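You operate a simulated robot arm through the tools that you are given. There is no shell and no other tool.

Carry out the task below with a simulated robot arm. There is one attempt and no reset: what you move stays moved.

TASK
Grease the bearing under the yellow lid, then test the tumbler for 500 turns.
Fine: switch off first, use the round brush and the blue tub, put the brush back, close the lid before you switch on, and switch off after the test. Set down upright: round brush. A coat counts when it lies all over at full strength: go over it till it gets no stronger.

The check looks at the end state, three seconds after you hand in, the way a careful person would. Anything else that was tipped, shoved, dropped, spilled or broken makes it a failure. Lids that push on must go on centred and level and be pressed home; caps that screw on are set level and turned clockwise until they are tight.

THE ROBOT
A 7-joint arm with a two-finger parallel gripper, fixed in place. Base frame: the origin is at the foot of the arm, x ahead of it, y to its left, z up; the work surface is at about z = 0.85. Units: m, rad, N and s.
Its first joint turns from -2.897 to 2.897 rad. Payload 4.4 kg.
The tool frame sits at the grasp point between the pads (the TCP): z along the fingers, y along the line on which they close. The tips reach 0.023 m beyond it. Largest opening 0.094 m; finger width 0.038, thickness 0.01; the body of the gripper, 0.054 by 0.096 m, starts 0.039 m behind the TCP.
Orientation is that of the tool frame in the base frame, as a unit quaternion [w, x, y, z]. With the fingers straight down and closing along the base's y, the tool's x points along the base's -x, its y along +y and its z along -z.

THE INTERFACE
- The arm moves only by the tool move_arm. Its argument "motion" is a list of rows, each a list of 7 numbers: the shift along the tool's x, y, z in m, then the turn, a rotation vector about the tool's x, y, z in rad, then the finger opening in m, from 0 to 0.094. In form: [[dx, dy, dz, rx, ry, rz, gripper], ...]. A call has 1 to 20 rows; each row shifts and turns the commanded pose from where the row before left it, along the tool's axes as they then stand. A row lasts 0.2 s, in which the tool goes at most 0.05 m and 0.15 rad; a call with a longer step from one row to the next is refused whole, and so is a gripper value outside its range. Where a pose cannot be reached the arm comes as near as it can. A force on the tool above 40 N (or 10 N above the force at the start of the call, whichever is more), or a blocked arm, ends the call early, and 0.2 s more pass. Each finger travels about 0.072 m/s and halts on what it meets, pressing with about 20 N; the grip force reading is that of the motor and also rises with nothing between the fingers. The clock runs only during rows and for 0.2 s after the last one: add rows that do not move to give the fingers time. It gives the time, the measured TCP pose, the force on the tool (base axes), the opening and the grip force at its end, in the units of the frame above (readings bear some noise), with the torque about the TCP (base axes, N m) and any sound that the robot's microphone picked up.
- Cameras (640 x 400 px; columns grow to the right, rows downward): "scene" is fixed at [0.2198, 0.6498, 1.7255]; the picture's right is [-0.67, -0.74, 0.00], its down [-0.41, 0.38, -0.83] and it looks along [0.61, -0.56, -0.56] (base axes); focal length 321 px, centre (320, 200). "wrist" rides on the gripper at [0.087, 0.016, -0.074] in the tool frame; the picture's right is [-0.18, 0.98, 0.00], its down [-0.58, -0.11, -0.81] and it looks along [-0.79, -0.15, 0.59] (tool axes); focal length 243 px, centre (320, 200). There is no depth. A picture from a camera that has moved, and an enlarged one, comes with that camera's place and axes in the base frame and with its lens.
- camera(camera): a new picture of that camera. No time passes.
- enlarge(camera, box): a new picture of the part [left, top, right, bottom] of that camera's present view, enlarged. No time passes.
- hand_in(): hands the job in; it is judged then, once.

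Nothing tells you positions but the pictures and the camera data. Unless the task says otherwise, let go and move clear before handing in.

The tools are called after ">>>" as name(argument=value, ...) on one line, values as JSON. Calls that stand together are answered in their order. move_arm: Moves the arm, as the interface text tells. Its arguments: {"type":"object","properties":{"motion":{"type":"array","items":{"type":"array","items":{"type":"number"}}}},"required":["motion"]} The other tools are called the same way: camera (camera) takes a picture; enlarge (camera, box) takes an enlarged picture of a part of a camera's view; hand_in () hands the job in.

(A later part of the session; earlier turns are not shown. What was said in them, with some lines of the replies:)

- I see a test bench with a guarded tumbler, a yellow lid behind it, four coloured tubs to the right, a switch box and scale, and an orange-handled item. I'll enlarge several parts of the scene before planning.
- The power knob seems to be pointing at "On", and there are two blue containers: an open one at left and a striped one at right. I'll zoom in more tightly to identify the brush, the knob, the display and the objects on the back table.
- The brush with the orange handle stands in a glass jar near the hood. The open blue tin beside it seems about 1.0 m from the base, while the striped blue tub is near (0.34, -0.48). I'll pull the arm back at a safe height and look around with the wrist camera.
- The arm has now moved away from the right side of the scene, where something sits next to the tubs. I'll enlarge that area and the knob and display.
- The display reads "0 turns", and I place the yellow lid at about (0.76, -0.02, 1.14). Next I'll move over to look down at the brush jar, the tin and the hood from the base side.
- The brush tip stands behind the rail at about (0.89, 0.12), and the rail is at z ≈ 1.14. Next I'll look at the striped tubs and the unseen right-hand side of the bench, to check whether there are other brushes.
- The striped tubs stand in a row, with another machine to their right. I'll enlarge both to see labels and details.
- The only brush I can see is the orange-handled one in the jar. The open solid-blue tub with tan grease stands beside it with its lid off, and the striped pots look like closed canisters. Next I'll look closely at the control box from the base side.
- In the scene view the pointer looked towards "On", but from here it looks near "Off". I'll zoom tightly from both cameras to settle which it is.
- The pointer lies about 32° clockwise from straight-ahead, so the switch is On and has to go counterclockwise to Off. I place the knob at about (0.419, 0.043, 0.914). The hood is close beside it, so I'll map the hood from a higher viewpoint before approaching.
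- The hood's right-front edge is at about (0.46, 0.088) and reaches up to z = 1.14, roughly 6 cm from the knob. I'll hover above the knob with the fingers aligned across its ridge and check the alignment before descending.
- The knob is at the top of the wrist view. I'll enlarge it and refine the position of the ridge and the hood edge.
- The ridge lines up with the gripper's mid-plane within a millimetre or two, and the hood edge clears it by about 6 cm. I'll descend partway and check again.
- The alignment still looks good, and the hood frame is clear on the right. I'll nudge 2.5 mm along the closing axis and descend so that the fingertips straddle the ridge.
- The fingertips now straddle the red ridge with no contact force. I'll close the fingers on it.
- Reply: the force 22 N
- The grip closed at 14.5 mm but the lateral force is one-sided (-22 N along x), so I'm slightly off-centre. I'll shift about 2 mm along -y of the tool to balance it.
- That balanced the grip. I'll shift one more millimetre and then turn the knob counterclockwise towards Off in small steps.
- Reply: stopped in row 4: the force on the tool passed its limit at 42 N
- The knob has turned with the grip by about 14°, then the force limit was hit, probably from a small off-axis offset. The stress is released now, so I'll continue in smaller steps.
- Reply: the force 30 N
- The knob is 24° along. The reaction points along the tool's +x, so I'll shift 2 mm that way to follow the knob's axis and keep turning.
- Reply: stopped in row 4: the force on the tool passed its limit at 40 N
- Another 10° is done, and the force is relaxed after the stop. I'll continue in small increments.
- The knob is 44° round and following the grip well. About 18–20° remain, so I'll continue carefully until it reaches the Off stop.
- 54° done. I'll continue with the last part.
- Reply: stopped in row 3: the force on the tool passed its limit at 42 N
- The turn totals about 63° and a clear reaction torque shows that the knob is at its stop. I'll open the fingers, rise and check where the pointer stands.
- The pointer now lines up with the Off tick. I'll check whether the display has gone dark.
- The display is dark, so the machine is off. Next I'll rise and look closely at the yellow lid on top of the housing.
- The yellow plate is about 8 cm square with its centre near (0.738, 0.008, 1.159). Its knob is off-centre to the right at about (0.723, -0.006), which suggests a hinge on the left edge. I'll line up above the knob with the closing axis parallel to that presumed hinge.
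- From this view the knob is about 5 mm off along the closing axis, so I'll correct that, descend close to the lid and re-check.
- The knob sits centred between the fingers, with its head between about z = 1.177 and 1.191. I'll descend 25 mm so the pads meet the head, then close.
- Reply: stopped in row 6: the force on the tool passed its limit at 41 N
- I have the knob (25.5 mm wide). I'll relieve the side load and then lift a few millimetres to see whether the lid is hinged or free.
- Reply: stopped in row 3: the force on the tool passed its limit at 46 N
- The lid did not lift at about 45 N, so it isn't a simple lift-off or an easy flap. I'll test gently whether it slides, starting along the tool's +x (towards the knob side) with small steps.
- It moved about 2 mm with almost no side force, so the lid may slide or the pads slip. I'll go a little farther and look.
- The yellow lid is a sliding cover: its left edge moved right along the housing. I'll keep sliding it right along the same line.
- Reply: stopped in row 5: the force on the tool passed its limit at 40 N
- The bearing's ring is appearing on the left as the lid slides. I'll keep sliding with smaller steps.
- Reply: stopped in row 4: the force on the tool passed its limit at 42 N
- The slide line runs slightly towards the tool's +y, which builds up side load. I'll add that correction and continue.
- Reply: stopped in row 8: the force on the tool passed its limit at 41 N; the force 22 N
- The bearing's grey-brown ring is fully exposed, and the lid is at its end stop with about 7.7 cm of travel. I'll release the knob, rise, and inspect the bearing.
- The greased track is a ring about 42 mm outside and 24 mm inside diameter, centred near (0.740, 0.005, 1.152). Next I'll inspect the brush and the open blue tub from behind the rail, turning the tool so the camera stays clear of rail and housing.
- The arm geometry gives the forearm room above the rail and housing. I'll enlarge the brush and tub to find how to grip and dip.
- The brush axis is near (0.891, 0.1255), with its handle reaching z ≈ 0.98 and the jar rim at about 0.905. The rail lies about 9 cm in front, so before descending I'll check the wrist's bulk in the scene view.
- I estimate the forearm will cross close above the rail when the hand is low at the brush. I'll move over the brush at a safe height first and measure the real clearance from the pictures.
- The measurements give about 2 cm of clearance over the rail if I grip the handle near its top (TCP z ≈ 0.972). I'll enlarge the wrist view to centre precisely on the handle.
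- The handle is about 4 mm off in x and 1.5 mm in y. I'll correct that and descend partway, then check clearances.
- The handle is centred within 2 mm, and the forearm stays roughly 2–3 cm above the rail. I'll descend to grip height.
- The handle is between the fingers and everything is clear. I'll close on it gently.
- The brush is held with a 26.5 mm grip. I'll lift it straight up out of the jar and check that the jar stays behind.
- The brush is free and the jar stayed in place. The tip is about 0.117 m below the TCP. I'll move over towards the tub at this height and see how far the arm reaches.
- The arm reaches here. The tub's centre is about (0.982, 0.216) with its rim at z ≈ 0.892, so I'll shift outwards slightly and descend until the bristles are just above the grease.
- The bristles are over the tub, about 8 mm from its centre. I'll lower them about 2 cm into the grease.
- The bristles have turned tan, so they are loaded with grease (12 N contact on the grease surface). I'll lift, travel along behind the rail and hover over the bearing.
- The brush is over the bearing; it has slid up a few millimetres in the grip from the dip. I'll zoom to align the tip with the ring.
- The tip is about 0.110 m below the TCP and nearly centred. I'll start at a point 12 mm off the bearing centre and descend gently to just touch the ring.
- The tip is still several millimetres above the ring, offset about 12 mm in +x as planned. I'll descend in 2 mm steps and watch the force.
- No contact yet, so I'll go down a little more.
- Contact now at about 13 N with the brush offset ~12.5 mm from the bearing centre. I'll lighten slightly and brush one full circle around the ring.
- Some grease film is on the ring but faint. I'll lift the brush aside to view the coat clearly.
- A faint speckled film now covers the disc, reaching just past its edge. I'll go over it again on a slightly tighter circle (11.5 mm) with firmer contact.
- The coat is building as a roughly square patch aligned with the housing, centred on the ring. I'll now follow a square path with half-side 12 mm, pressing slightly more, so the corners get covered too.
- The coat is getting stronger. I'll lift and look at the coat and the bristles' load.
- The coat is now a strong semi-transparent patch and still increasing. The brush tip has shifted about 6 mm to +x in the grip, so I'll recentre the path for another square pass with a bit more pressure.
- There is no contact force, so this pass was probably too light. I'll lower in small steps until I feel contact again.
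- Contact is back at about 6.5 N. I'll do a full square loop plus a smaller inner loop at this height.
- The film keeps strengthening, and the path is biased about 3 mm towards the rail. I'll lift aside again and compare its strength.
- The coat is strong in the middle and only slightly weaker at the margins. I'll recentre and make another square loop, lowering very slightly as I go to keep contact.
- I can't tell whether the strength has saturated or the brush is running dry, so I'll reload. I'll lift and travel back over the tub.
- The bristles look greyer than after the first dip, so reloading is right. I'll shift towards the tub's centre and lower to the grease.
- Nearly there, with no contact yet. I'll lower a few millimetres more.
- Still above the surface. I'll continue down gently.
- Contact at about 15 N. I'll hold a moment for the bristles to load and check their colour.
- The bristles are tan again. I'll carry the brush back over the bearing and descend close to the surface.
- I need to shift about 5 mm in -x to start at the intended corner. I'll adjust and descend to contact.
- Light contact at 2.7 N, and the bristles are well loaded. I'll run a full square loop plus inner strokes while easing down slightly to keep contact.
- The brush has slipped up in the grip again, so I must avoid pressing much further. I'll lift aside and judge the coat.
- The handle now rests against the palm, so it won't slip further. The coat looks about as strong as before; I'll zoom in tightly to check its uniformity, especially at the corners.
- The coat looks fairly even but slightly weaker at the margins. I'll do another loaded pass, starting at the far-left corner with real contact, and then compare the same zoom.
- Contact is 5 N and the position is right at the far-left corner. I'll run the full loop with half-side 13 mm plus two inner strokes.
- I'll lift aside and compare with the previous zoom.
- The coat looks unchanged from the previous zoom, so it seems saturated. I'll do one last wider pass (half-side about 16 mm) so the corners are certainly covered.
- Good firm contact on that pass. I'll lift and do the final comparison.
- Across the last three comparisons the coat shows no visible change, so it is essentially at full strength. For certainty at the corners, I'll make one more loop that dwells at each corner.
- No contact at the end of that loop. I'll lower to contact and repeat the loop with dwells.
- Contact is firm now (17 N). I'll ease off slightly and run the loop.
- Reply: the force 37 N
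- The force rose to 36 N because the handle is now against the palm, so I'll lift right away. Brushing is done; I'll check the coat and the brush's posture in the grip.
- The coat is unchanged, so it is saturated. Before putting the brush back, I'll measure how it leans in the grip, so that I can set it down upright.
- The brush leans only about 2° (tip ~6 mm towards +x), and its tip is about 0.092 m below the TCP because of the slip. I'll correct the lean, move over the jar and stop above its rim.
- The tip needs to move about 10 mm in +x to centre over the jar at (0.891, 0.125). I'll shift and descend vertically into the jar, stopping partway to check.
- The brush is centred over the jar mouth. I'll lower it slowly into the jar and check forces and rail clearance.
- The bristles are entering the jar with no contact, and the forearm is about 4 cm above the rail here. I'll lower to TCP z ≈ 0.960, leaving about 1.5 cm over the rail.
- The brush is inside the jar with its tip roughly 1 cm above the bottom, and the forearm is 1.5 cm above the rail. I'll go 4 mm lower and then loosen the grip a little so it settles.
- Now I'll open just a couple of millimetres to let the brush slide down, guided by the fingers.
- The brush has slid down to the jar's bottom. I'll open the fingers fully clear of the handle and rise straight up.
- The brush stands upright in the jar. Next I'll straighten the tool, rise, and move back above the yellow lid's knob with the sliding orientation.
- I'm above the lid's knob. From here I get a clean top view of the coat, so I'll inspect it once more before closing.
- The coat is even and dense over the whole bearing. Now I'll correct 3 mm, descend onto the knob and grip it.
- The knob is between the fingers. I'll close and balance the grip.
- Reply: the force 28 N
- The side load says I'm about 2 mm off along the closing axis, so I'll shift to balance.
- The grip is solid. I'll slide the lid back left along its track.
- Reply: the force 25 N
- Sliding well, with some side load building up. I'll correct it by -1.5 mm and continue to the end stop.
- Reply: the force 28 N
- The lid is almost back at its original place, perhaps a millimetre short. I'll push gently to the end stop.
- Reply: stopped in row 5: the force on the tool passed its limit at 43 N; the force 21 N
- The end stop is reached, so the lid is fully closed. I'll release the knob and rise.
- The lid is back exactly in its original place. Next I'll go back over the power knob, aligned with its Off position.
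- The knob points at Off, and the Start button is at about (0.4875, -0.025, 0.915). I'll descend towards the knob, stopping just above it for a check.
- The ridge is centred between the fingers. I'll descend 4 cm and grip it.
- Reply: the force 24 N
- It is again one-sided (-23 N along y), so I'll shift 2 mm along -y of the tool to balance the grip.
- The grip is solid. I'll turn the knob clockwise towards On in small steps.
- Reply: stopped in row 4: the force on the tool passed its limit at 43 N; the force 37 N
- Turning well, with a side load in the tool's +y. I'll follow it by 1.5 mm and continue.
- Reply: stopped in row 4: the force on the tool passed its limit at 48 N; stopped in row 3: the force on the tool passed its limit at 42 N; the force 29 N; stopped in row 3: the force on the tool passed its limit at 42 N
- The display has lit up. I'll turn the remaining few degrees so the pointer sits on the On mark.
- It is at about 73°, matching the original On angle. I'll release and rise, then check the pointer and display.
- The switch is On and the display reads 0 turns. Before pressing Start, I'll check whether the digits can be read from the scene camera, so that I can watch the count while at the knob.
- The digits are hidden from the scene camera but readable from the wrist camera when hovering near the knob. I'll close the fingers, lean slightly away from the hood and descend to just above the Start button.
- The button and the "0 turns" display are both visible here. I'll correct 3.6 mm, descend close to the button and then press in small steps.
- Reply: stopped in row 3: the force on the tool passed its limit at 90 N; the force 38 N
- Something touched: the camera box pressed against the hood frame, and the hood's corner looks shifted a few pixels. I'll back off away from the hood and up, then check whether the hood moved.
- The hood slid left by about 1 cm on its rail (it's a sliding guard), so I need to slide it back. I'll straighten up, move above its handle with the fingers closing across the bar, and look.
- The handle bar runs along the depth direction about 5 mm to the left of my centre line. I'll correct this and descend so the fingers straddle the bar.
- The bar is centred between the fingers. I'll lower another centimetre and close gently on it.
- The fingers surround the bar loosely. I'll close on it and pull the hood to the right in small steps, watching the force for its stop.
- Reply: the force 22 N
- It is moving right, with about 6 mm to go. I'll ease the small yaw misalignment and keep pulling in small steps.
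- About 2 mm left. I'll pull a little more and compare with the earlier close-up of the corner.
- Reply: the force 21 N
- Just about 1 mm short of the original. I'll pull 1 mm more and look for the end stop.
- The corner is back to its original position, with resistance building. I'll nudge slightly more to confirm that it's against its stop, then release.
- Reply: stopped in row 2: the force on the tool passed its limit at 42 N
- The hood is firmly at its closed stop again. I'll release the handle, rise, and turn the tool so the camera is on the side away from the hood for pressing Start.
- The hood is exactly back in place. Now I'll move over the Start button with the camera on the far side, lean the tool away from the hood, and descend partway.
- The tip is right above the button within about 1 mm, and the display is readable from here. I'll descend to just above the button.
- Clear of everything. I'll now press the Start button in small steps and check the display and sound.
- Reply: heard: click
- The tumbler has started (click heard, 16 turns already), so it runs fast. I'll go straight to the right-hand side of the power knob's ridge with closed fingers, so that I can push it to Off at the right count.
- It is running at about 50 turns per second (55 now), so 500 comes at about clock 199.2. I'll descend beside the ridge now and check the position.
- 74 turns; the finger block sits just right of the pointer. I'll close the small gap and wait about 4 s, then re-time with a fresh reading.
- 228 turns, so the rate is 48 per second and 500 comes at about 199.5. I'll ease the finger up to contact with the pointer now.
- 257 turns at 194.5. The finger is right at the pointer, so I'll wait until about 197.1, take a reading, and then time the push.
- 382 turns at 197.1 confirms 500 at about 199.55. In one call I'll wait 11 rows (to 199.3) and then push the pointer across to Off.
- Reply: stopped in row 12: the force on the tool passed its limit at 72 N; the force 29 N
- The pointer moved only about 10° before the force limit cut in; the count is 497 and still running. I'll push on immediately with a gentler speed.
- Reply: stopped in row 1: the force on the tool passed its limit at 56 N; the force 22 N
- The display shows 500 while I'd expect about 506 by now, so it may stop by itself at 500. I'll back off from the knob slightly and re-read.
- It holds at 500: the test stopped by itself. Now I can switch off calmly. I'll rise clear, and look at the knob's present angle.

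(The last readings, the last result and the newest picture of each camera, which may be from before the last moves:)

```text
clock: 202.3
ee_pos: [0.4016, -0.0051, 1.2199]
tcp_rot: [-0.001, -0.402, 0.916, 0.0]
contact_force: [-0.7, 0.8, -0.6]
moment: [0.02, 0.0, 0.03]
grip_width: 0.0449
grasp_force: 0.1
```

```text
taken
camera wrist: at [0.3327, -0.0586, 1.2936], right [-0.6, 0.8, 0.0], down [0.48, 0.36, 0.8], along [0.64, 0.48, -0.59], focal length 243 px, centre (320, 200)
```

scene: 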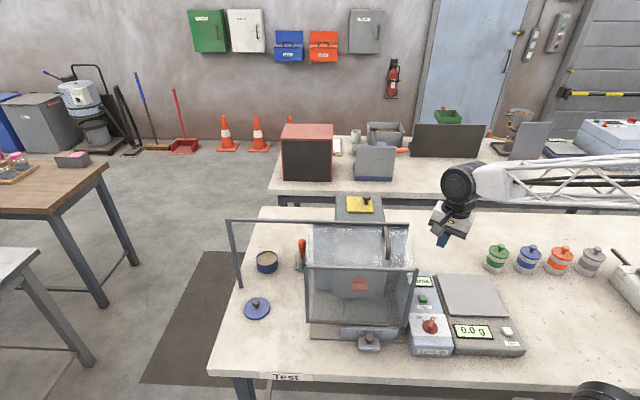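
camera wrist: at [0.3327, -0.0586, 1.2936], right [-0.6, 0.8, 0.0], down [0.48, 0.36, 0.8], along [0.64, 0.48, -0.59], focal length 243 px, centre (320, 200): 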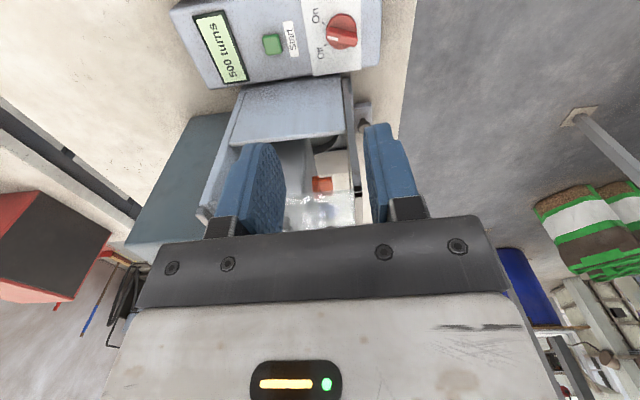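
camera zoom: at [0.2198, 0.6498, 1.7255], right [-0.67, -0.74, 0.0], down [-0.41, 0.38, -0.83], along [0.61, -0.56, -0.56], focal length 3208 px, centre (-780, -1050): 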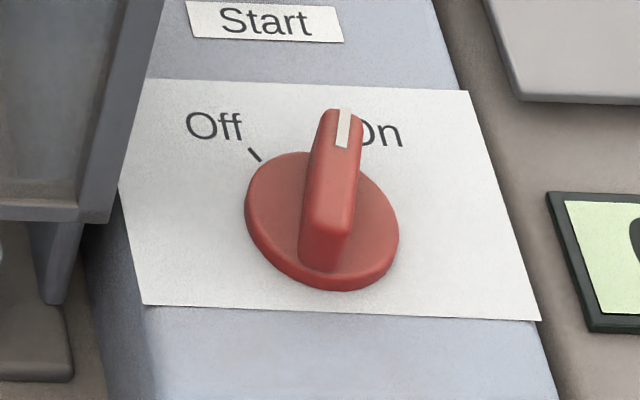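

The pointer is at about +23° (9° short of On), and the display still reads 500. I'll turn the tool to match the ridge and position it above the knob.

>>> move_arm(motion=[[0, 0, 0, 0, 0, 0.1404, 0.045], [0, 0, 0, 0, 0, 0.1404, 0.045], [0, 0, 0, 0, 0, 0.1404, 0.045], [0, 0, 0, 0, 0, 0.1404, 0.045], [0, 0, 0, 0, 0, 0.1404, 0.045], [0, 0, 0, 0, 0, 0.1404, 0.045], [0, 0, 0, 0, 0, 0.1404, 0.045], [0, 0, 0, 0, 0, 0.1404, 0.045], [0, 0, 0, 0, 0, 0.1404, 0.045], [0, 0, 0, 0, 0, 0.1404, 0.045], [0, 0, 0, 0, 0, 0.1404, 0.045], [0, 0, 0, 0, 0, 0.1404, 0.045], [0, 0, 0, 0, 0, 0.1404, 0.045], [0, 0, 0, 0, 0, 0.1404, 0.045], [0.019, 0.0179, 0, 0, 0, 0, 0.045], [0.0191, 0.0178, 0, 0, 0, 0, 0.045], [0, 0, 0, 0, 0, 0, 0.045]])

>>> camera(camera="wrist")

>>> enlarge(camera="wrist", box=[250, 0, 430, 112])

```text
clock: 205.9
ee_pos: [0.4178, 0.0468, 1.2205]
tcp_rot: [-0.001, 0.538, 0.843, -0.001]
contact_force: [0.1, -0.6, -1.7]
moment: [0.0, 0.04, 0.02]
grip_width: 0.0451
grasp_force: 0.0
```

```text
taken
camera wrist: at [0.398, 0.1312, 1.2947], right [0.97, 0.25, 0.0], down [0.15, -0.57, 0.81], along [0.2, -0.78, -0.59], focal length 243 px, centre (320, 200)
```

wrist: 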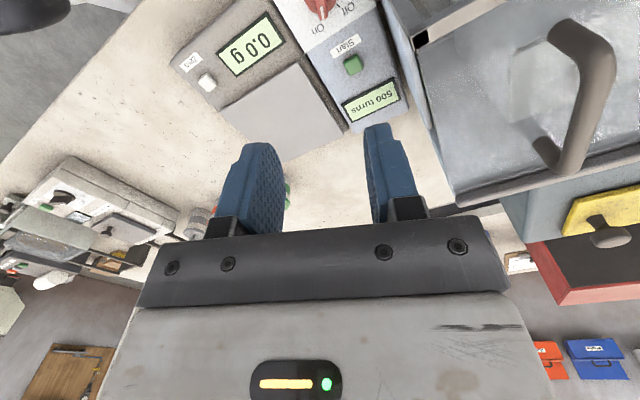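

```text
3.56 times, centred on (340, 56) of wrist
camera zoom: at [0.398, 0.1312, 1.2947], right [0.97, 0.25, 0.0], down [0.15, -0.57, 0.81], along [0.2, -0.78, -0.59], focal length 863 px, centre (249, 712)
```

zoom: 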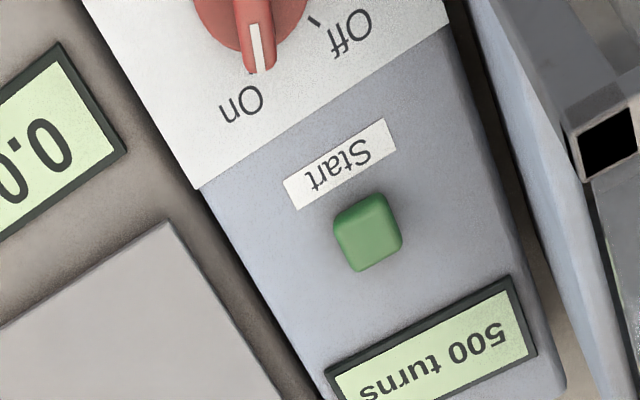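

The ridge lines up with the fingers and the display still reads 500. I'll descend beside the knob, straddling the ridge.

>>> move_arm(motion=[[0, 0, 0.0392, 0, 0, 0, 0.045], [0, 0, 0.0392, 0, 0, 0, 0.045], [0, 0, 0.0392, 0, 0, 0, 0.045], [0, 0, 0.0392, 0, 0, 0, 0.045], [0, 0, 0.0392, 0, 0, 0, 0.045], [0, 0, 0.0392, 0, 0, 0, 0.045], [0, 0, 0, 0, 0, 0, 0.045]])

>>> camera(camera="wrist")

>>> enlarge(camera="scene", box=[380, 250, 480, 350])

```text
clock: 207.6
ee_pos: [0.4184, 0.045, 0.9859]
tcp_rot: [-0.001, 0.539, 0.842, -0.001]
contact_force: [0.0, 0.4, 0.4]
moment: [0.03, -0.05, 0.0]
grip_width: 0.045
grasp_force: 0.0
```

```text
taken
camera wrist: at [0.398, 0.1295, 1.0604], right [0.97, 0.25, 0.0], down [0.15, -0.57, 0.81], along [0.2, -0.78, -0.59], focal length 243 px, centre (320, 200)
```

wrist: 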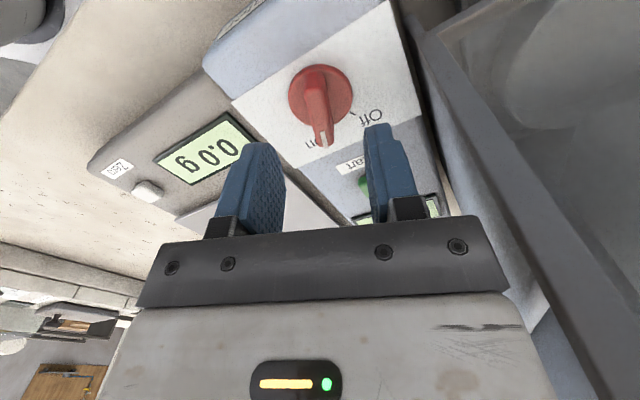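

```text
4.00 times, centred on (430, 300) of scene
camera zoom: at [0.2198, 0.6498, 1.7255], right [-0.67, -0.74, 0.0], down [-0.41, 0.38, -0.83], along [0.61, -0.56, -0.56], focal length 1283 px, centre (-120, -200)
```

zoom: 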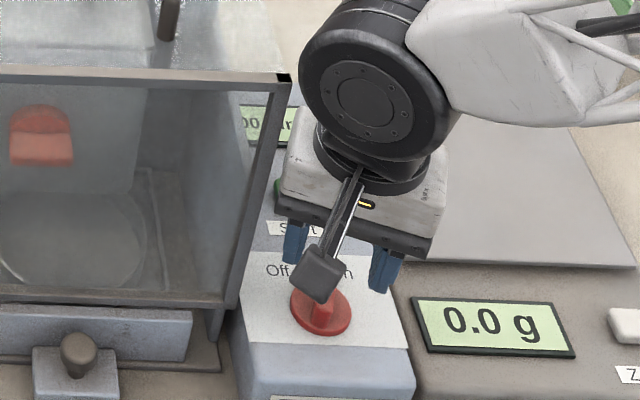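

Well aligned and the hood is clear. I'll descend and close on the ridge.

>>> move_arm(motion=[[0, -0.001, 0.014, 0, 0, 0, 0.045], [0, 0, 0.014, 0, 0, 0, 0.045], [0, 0, 0.01, 0, 0, 0, 0.045], [0, 0, 0, 0, 0, 0, 0.02], [0, 0, 0, 0, 0, 0, 0.005], [0, 0, 0, 0, 0, 0, 0.005]])

```text
clock: 208.9
ee_pos: [0.4176, 0.0452, 0.9481]
tcp_rot: [0.0, 0.539, 0.842, -0.002]
contact_force: [16.8, 6.8, -4.6]
moment: [-0.02, -0.37, 0.03]
grip_width: 0.0132
grasp_force: 8.9
```

>>> move_arm(motion=[[0, 0.0012, 0, 0, 0, 0, 0.005], [0, 0, 0, 0, 0, 0, 0.005]])

```text
clock: 209.6
ee_pos: [0.4166, 0.0469, 0.9476]
tcp_rot: [0.0, 0.539, 0.843, -0.001]
contact_force: [-10.9, 11.1, 24.1]
moment: [0.55, 0.16, -0.01]
grip_width: 0.0118
grasp_force: 45.2
```

Gripped firmly. I'll turn it counterclockwise towards Off in small steps.

>>> move_arm(motion=[[0, 0, -0.0006, 0, 0, -0.05, 0.005], [0, 0, 0, 0, 0, -0.05, 0.005], [0, 0, 0, 0, 0, -0.05, 0.005], [0, 0, 0, 0, 0, -0.05, 0.005]])

```text
clock: 210.6
ee_pos: [0.4184, 0.0455, 0.9476]
tcp_rot: [-0.002, 0.452, 0.892, -0.001]
contact_force: [1.0, 19.7, 1.3]
moment: [0.29, -0.27, 0.02]
grip_width: 0.0118
grasp_force: 45.1
```

>>> move_arm(motion=[[0.001, 0.0005, 0, 0, 0, -0.05, 0.005], [0, 0, 0, 0, 0, -0.05, 0.005], [0, 0, 0, 0, 0, -0.05, 0.005], [0, 0, 0, 0, 0, -0.05, 0.005]])

```text
clock: 211.1
ee_pos: [0.416, 0.0459, 0.9476]
tcp_rot: [-0.001, 0.423, 0.906, -0.002]
contact_force: [-3.3, -15.4, -0.5]
moment: [0.02, -0.07, -0.04]
grip_width: 0.0118
grasp_force: 45.1
stopped in row 2: the force on the tool passed its limit at 46 N (the readings are from after the stop); the commanded pose is now the measured one
```

>>> move_arm(motion=[[-0.0005, -0.0005, 0, 0, 0, -0.05, 0.005], [0, 0, 0, 0, 0, -0.05, 0.005], [0, 0, 0, 0, 0, -0.05, 0.005], [0, 0, 0, 0, 0, -0.05, 0.005]])

```text
clock: 212.1
ee_pos: [0.4169, 0.0441, 0.9467]
tcp_rot: [-0.002, 0.329, 0.944, -0.002]
contact_force: [-30.7, -4.2, 19.2]
moment: [-0.31, -0.18, -0.06]
grip_width: 0.012
grasp_force: 45.3
```

>>> move_arm(motion=[[0.001, -0.001, -0.0006, 0, 0, 0, 0.005], [0, 0, 0, 0, 0, -0.05, 0.005], [0, 0, 0, 0, 0, -0.05, 0.005], [0, 0, 0, 0, 0, -0.05, 0.005], [0, 0, 0, 0, 0, -0.05, 0.005]])

```text
clock: 213.3
ee_pos: [0.4167, 0.0454, 0.9496]
tcp_rot: [-0.001, 0.233, 0.972, -0.001]
contact_force: [11.2, -2.6, -22.0]
moment: [-0.26, -0.95, -0.01]
grip_width: 0.0119
grasp_force: 45.1
```

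>>> move_arm(motion=[[0, 0, 0.0006, 0, 0, -0.05, 0.005], [0, 0, 0, 0, 0, -0.05, 0.005], [0, 0, 0, 0, 0, -0.05, 0.005], [0, 0, 0, 0, 0, -0.05, 0.005]])

>>> enlarge(camera="scene", box=[390, 265, 470, 350])

```text
clock: 213.9
ee_pos: [0.4168, 0.0443, 0.9491]
tcp_rot: [-0.001, 0.18, 0.984, -0.001]
contact_force: [-7.5, -11.9, 12.1]
moment: [-0.07, 0.12, -0.02]
grip_width: 0.012
grasp_force: 45.5
stopped in row 3: the force on the tool passed its limit at 44 N (the readings are from after the stop); the commanded pose is now the measured one
```

```text
4.71 times, centred on (430, 308) of scene
camera zoom: at [0.2198, 0.6498, 1.7255], right [-0.67, -0.74, 0.0], down [-0.41, 0.38, -0.83], along [0.61, -0.56, -0.56], focal length 1510 px, centre (-198, -306)
```

zoom: 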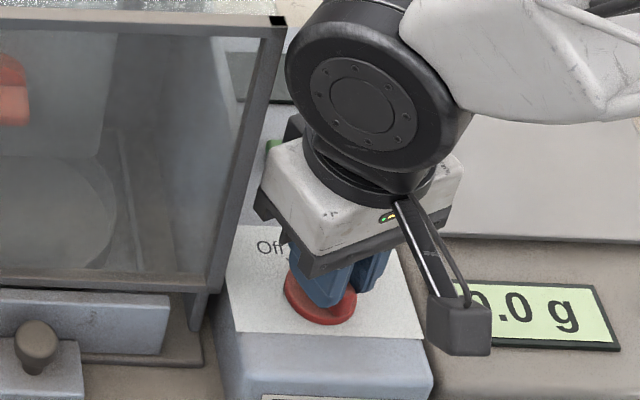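

The display is dark already. I'll turn the last 9° to the Off stop.

>>> move_arm(motion=[[0, 0, 0, 0, 0, -0.05, 0.005], [0, 0, 0, 0, 0, -0.05, 0.005], [0, 0, 0, 0, 0, -0.05, 0.005], [0, 0, 0, 0, 0, -0.03, 0.005]])

```text
clock: 214.8
ee_pos: [0.4154, 0.0444, 0.949]
tcp_rot: [-0.002, 0.108, 0.994, 0.0]
contact_force: [-12.3, -5.3, 13.2]
moment: [-0.03, -0.29, -0.73]
grip_width: 0.0119
grasp_force: 45.0
stopped in row 4: the force on the tool passed its limit at 42 N (the readings are from after the stop); the commanded pose is now the measured one
```

The stop torque is felt, so the knob is at Off. I'll release and rise clear.

>>> move_arm(motion=[[0, 0, 0, 0, 0, 0, 0.02], [0, 0, 0, 0, 0, 0, 0.045], [0, 0, 0, 0, 0, 0, 0.045], [0, 0, -0.02, 0, 0, 0, 0.045], [0, 0, -0.04, 0, 0, 0, 0.045], [0, 0, -0.045, 0, 0, 0, 0.045], [0, 0, -0.045, 0, 0, 0, 0.045], [0, 0, -0.045, 0, 0, 0, 0.045], [0, 0, -0.045, 0, 0, 0, 0.045], [0, 0, -0.045, 0, 0, 0, 0.045], [0, 0, -0.045, 0, 0, 0, 0.045], [0, 0, -0.045, 0, 0, 0, 0.045]])

>>> camera(camera="scene")

>>> enlarge(camera="scene", box=[405, 305, 455, 345])

>>> enlarge(camera="scene", box=[300, 215, 440, 355])

>>> enlarge(camera="scene", box=[220, 180, 420, 305])

```text
clock: 217.4
ee_pos: [0.4149, 0.0447, 1.3204]
tcp_rot: [-0.002, 0.107, 0.994, -0.001]
contact_force: [-0.6, 0.1, 0.4]
moment: [0.01, 0.02, 0.02]
grip_width: 0.0448
grasp_force: 0.1
```

```text
taken
```

scene: 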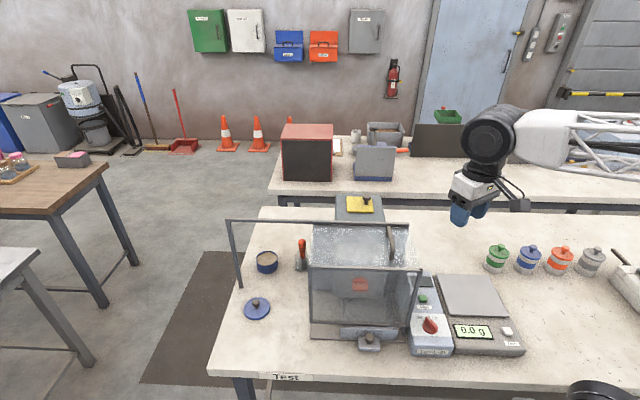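

```text
10.00 times, centred on (430, 325) of scene
camera zoom: at [0.2198, 0.6498, 1.7255], right [-0.67, -0.74, 0.0], down [-0.41, 0.38, -0.83], along [0.61, -0.56, -0.56], focal length 3208 px, centre (-780, -1050)
```

zoom: 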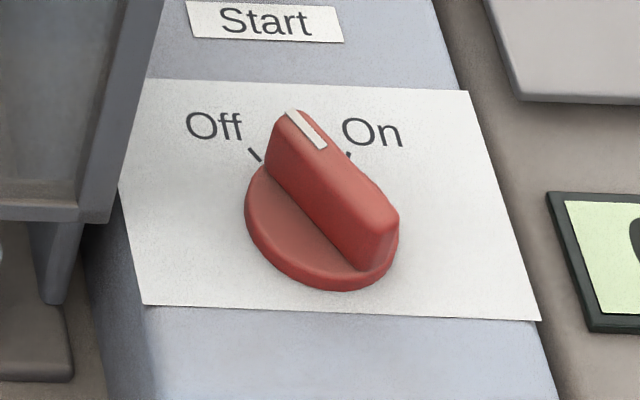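

```text
2.86 times, centred on (370, 285) of scene
camera zoom: at [0.2198, 0.6498, 1.7255], right [-0.67, -0.74, 0.0], down [-0.41, 0.38, -0.83], along [0.61, -0.56, -0.56], focal length 916 px, centre (177, -43)
```

zoom: 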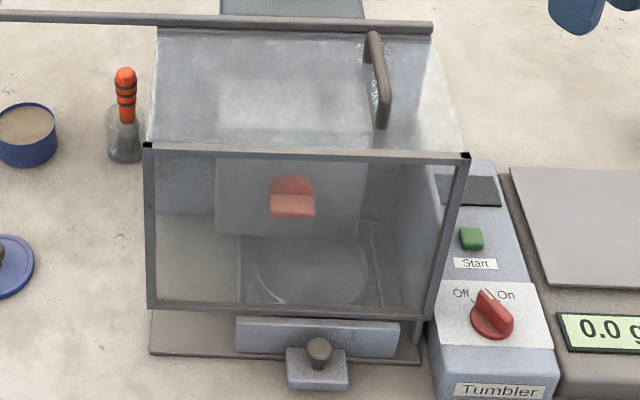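

```text
3.20 times, centred on (320, 242) of scene
camera zoom: at [0.2198, 0.6498, 1.7255], right [-0.67, -0.74, 0.0], down [-0.41, 0.38, -0.83], along [0.61, -0.56, -0.56], focal length 1026 px, centre (320, 64)
```

zoom: 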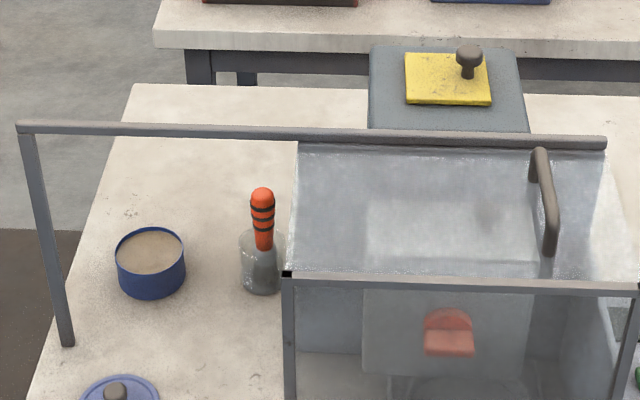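

Everything checks out:
- **Power:** the knob is at Off and the display is dark. The test stopped by itself at 500 turns.
- **Bearing:** it is greased, and the yellow lid is closed against its stop.
- **Brush:** it is upright in its jar.
- **Hood:** I bumped it about 1 cm while reaching for Start and slid it back to its closed stop.
- **Rest of the bench:** the tub, lid, pots and scale look unmoved.

The arm is clear, so I'm handing in.

>>> hand_in()

```text
The job is handed in.
```

I greased the bearing, ran the tumbler for 500 turns and switched it off. The job is handed in; I haven't seen a result from the check.

- **Greasing:** I switched off first, then used the round brush and the open solid-blue tub beside it. I took that to be the blue tub rather than the blue-striped pot. I brushed until the coat looked no stronger from one pass to the next.
- **Brush:** It is back in its jar and standing upright.
- **Lid:** The yellow lid is a sliding cover. I slid it closed against its stop before switching on.
- **Test:** The tumbler stopped by itself with 500 on the display. Shortly before that I tried to push the knob to Off. That turned it only about 10° and did not cut the power, so the run was not shortened. The knob is now at Off and the display is dark.
- **Hood:** While reaching for Start I bumped the clear hood about 1 cm along its rail. I pulled it back to its closed stop by the handle before running the test, and in the pictures it matches its original position.

The tub, its lid, the pots and the scale look unmoved.
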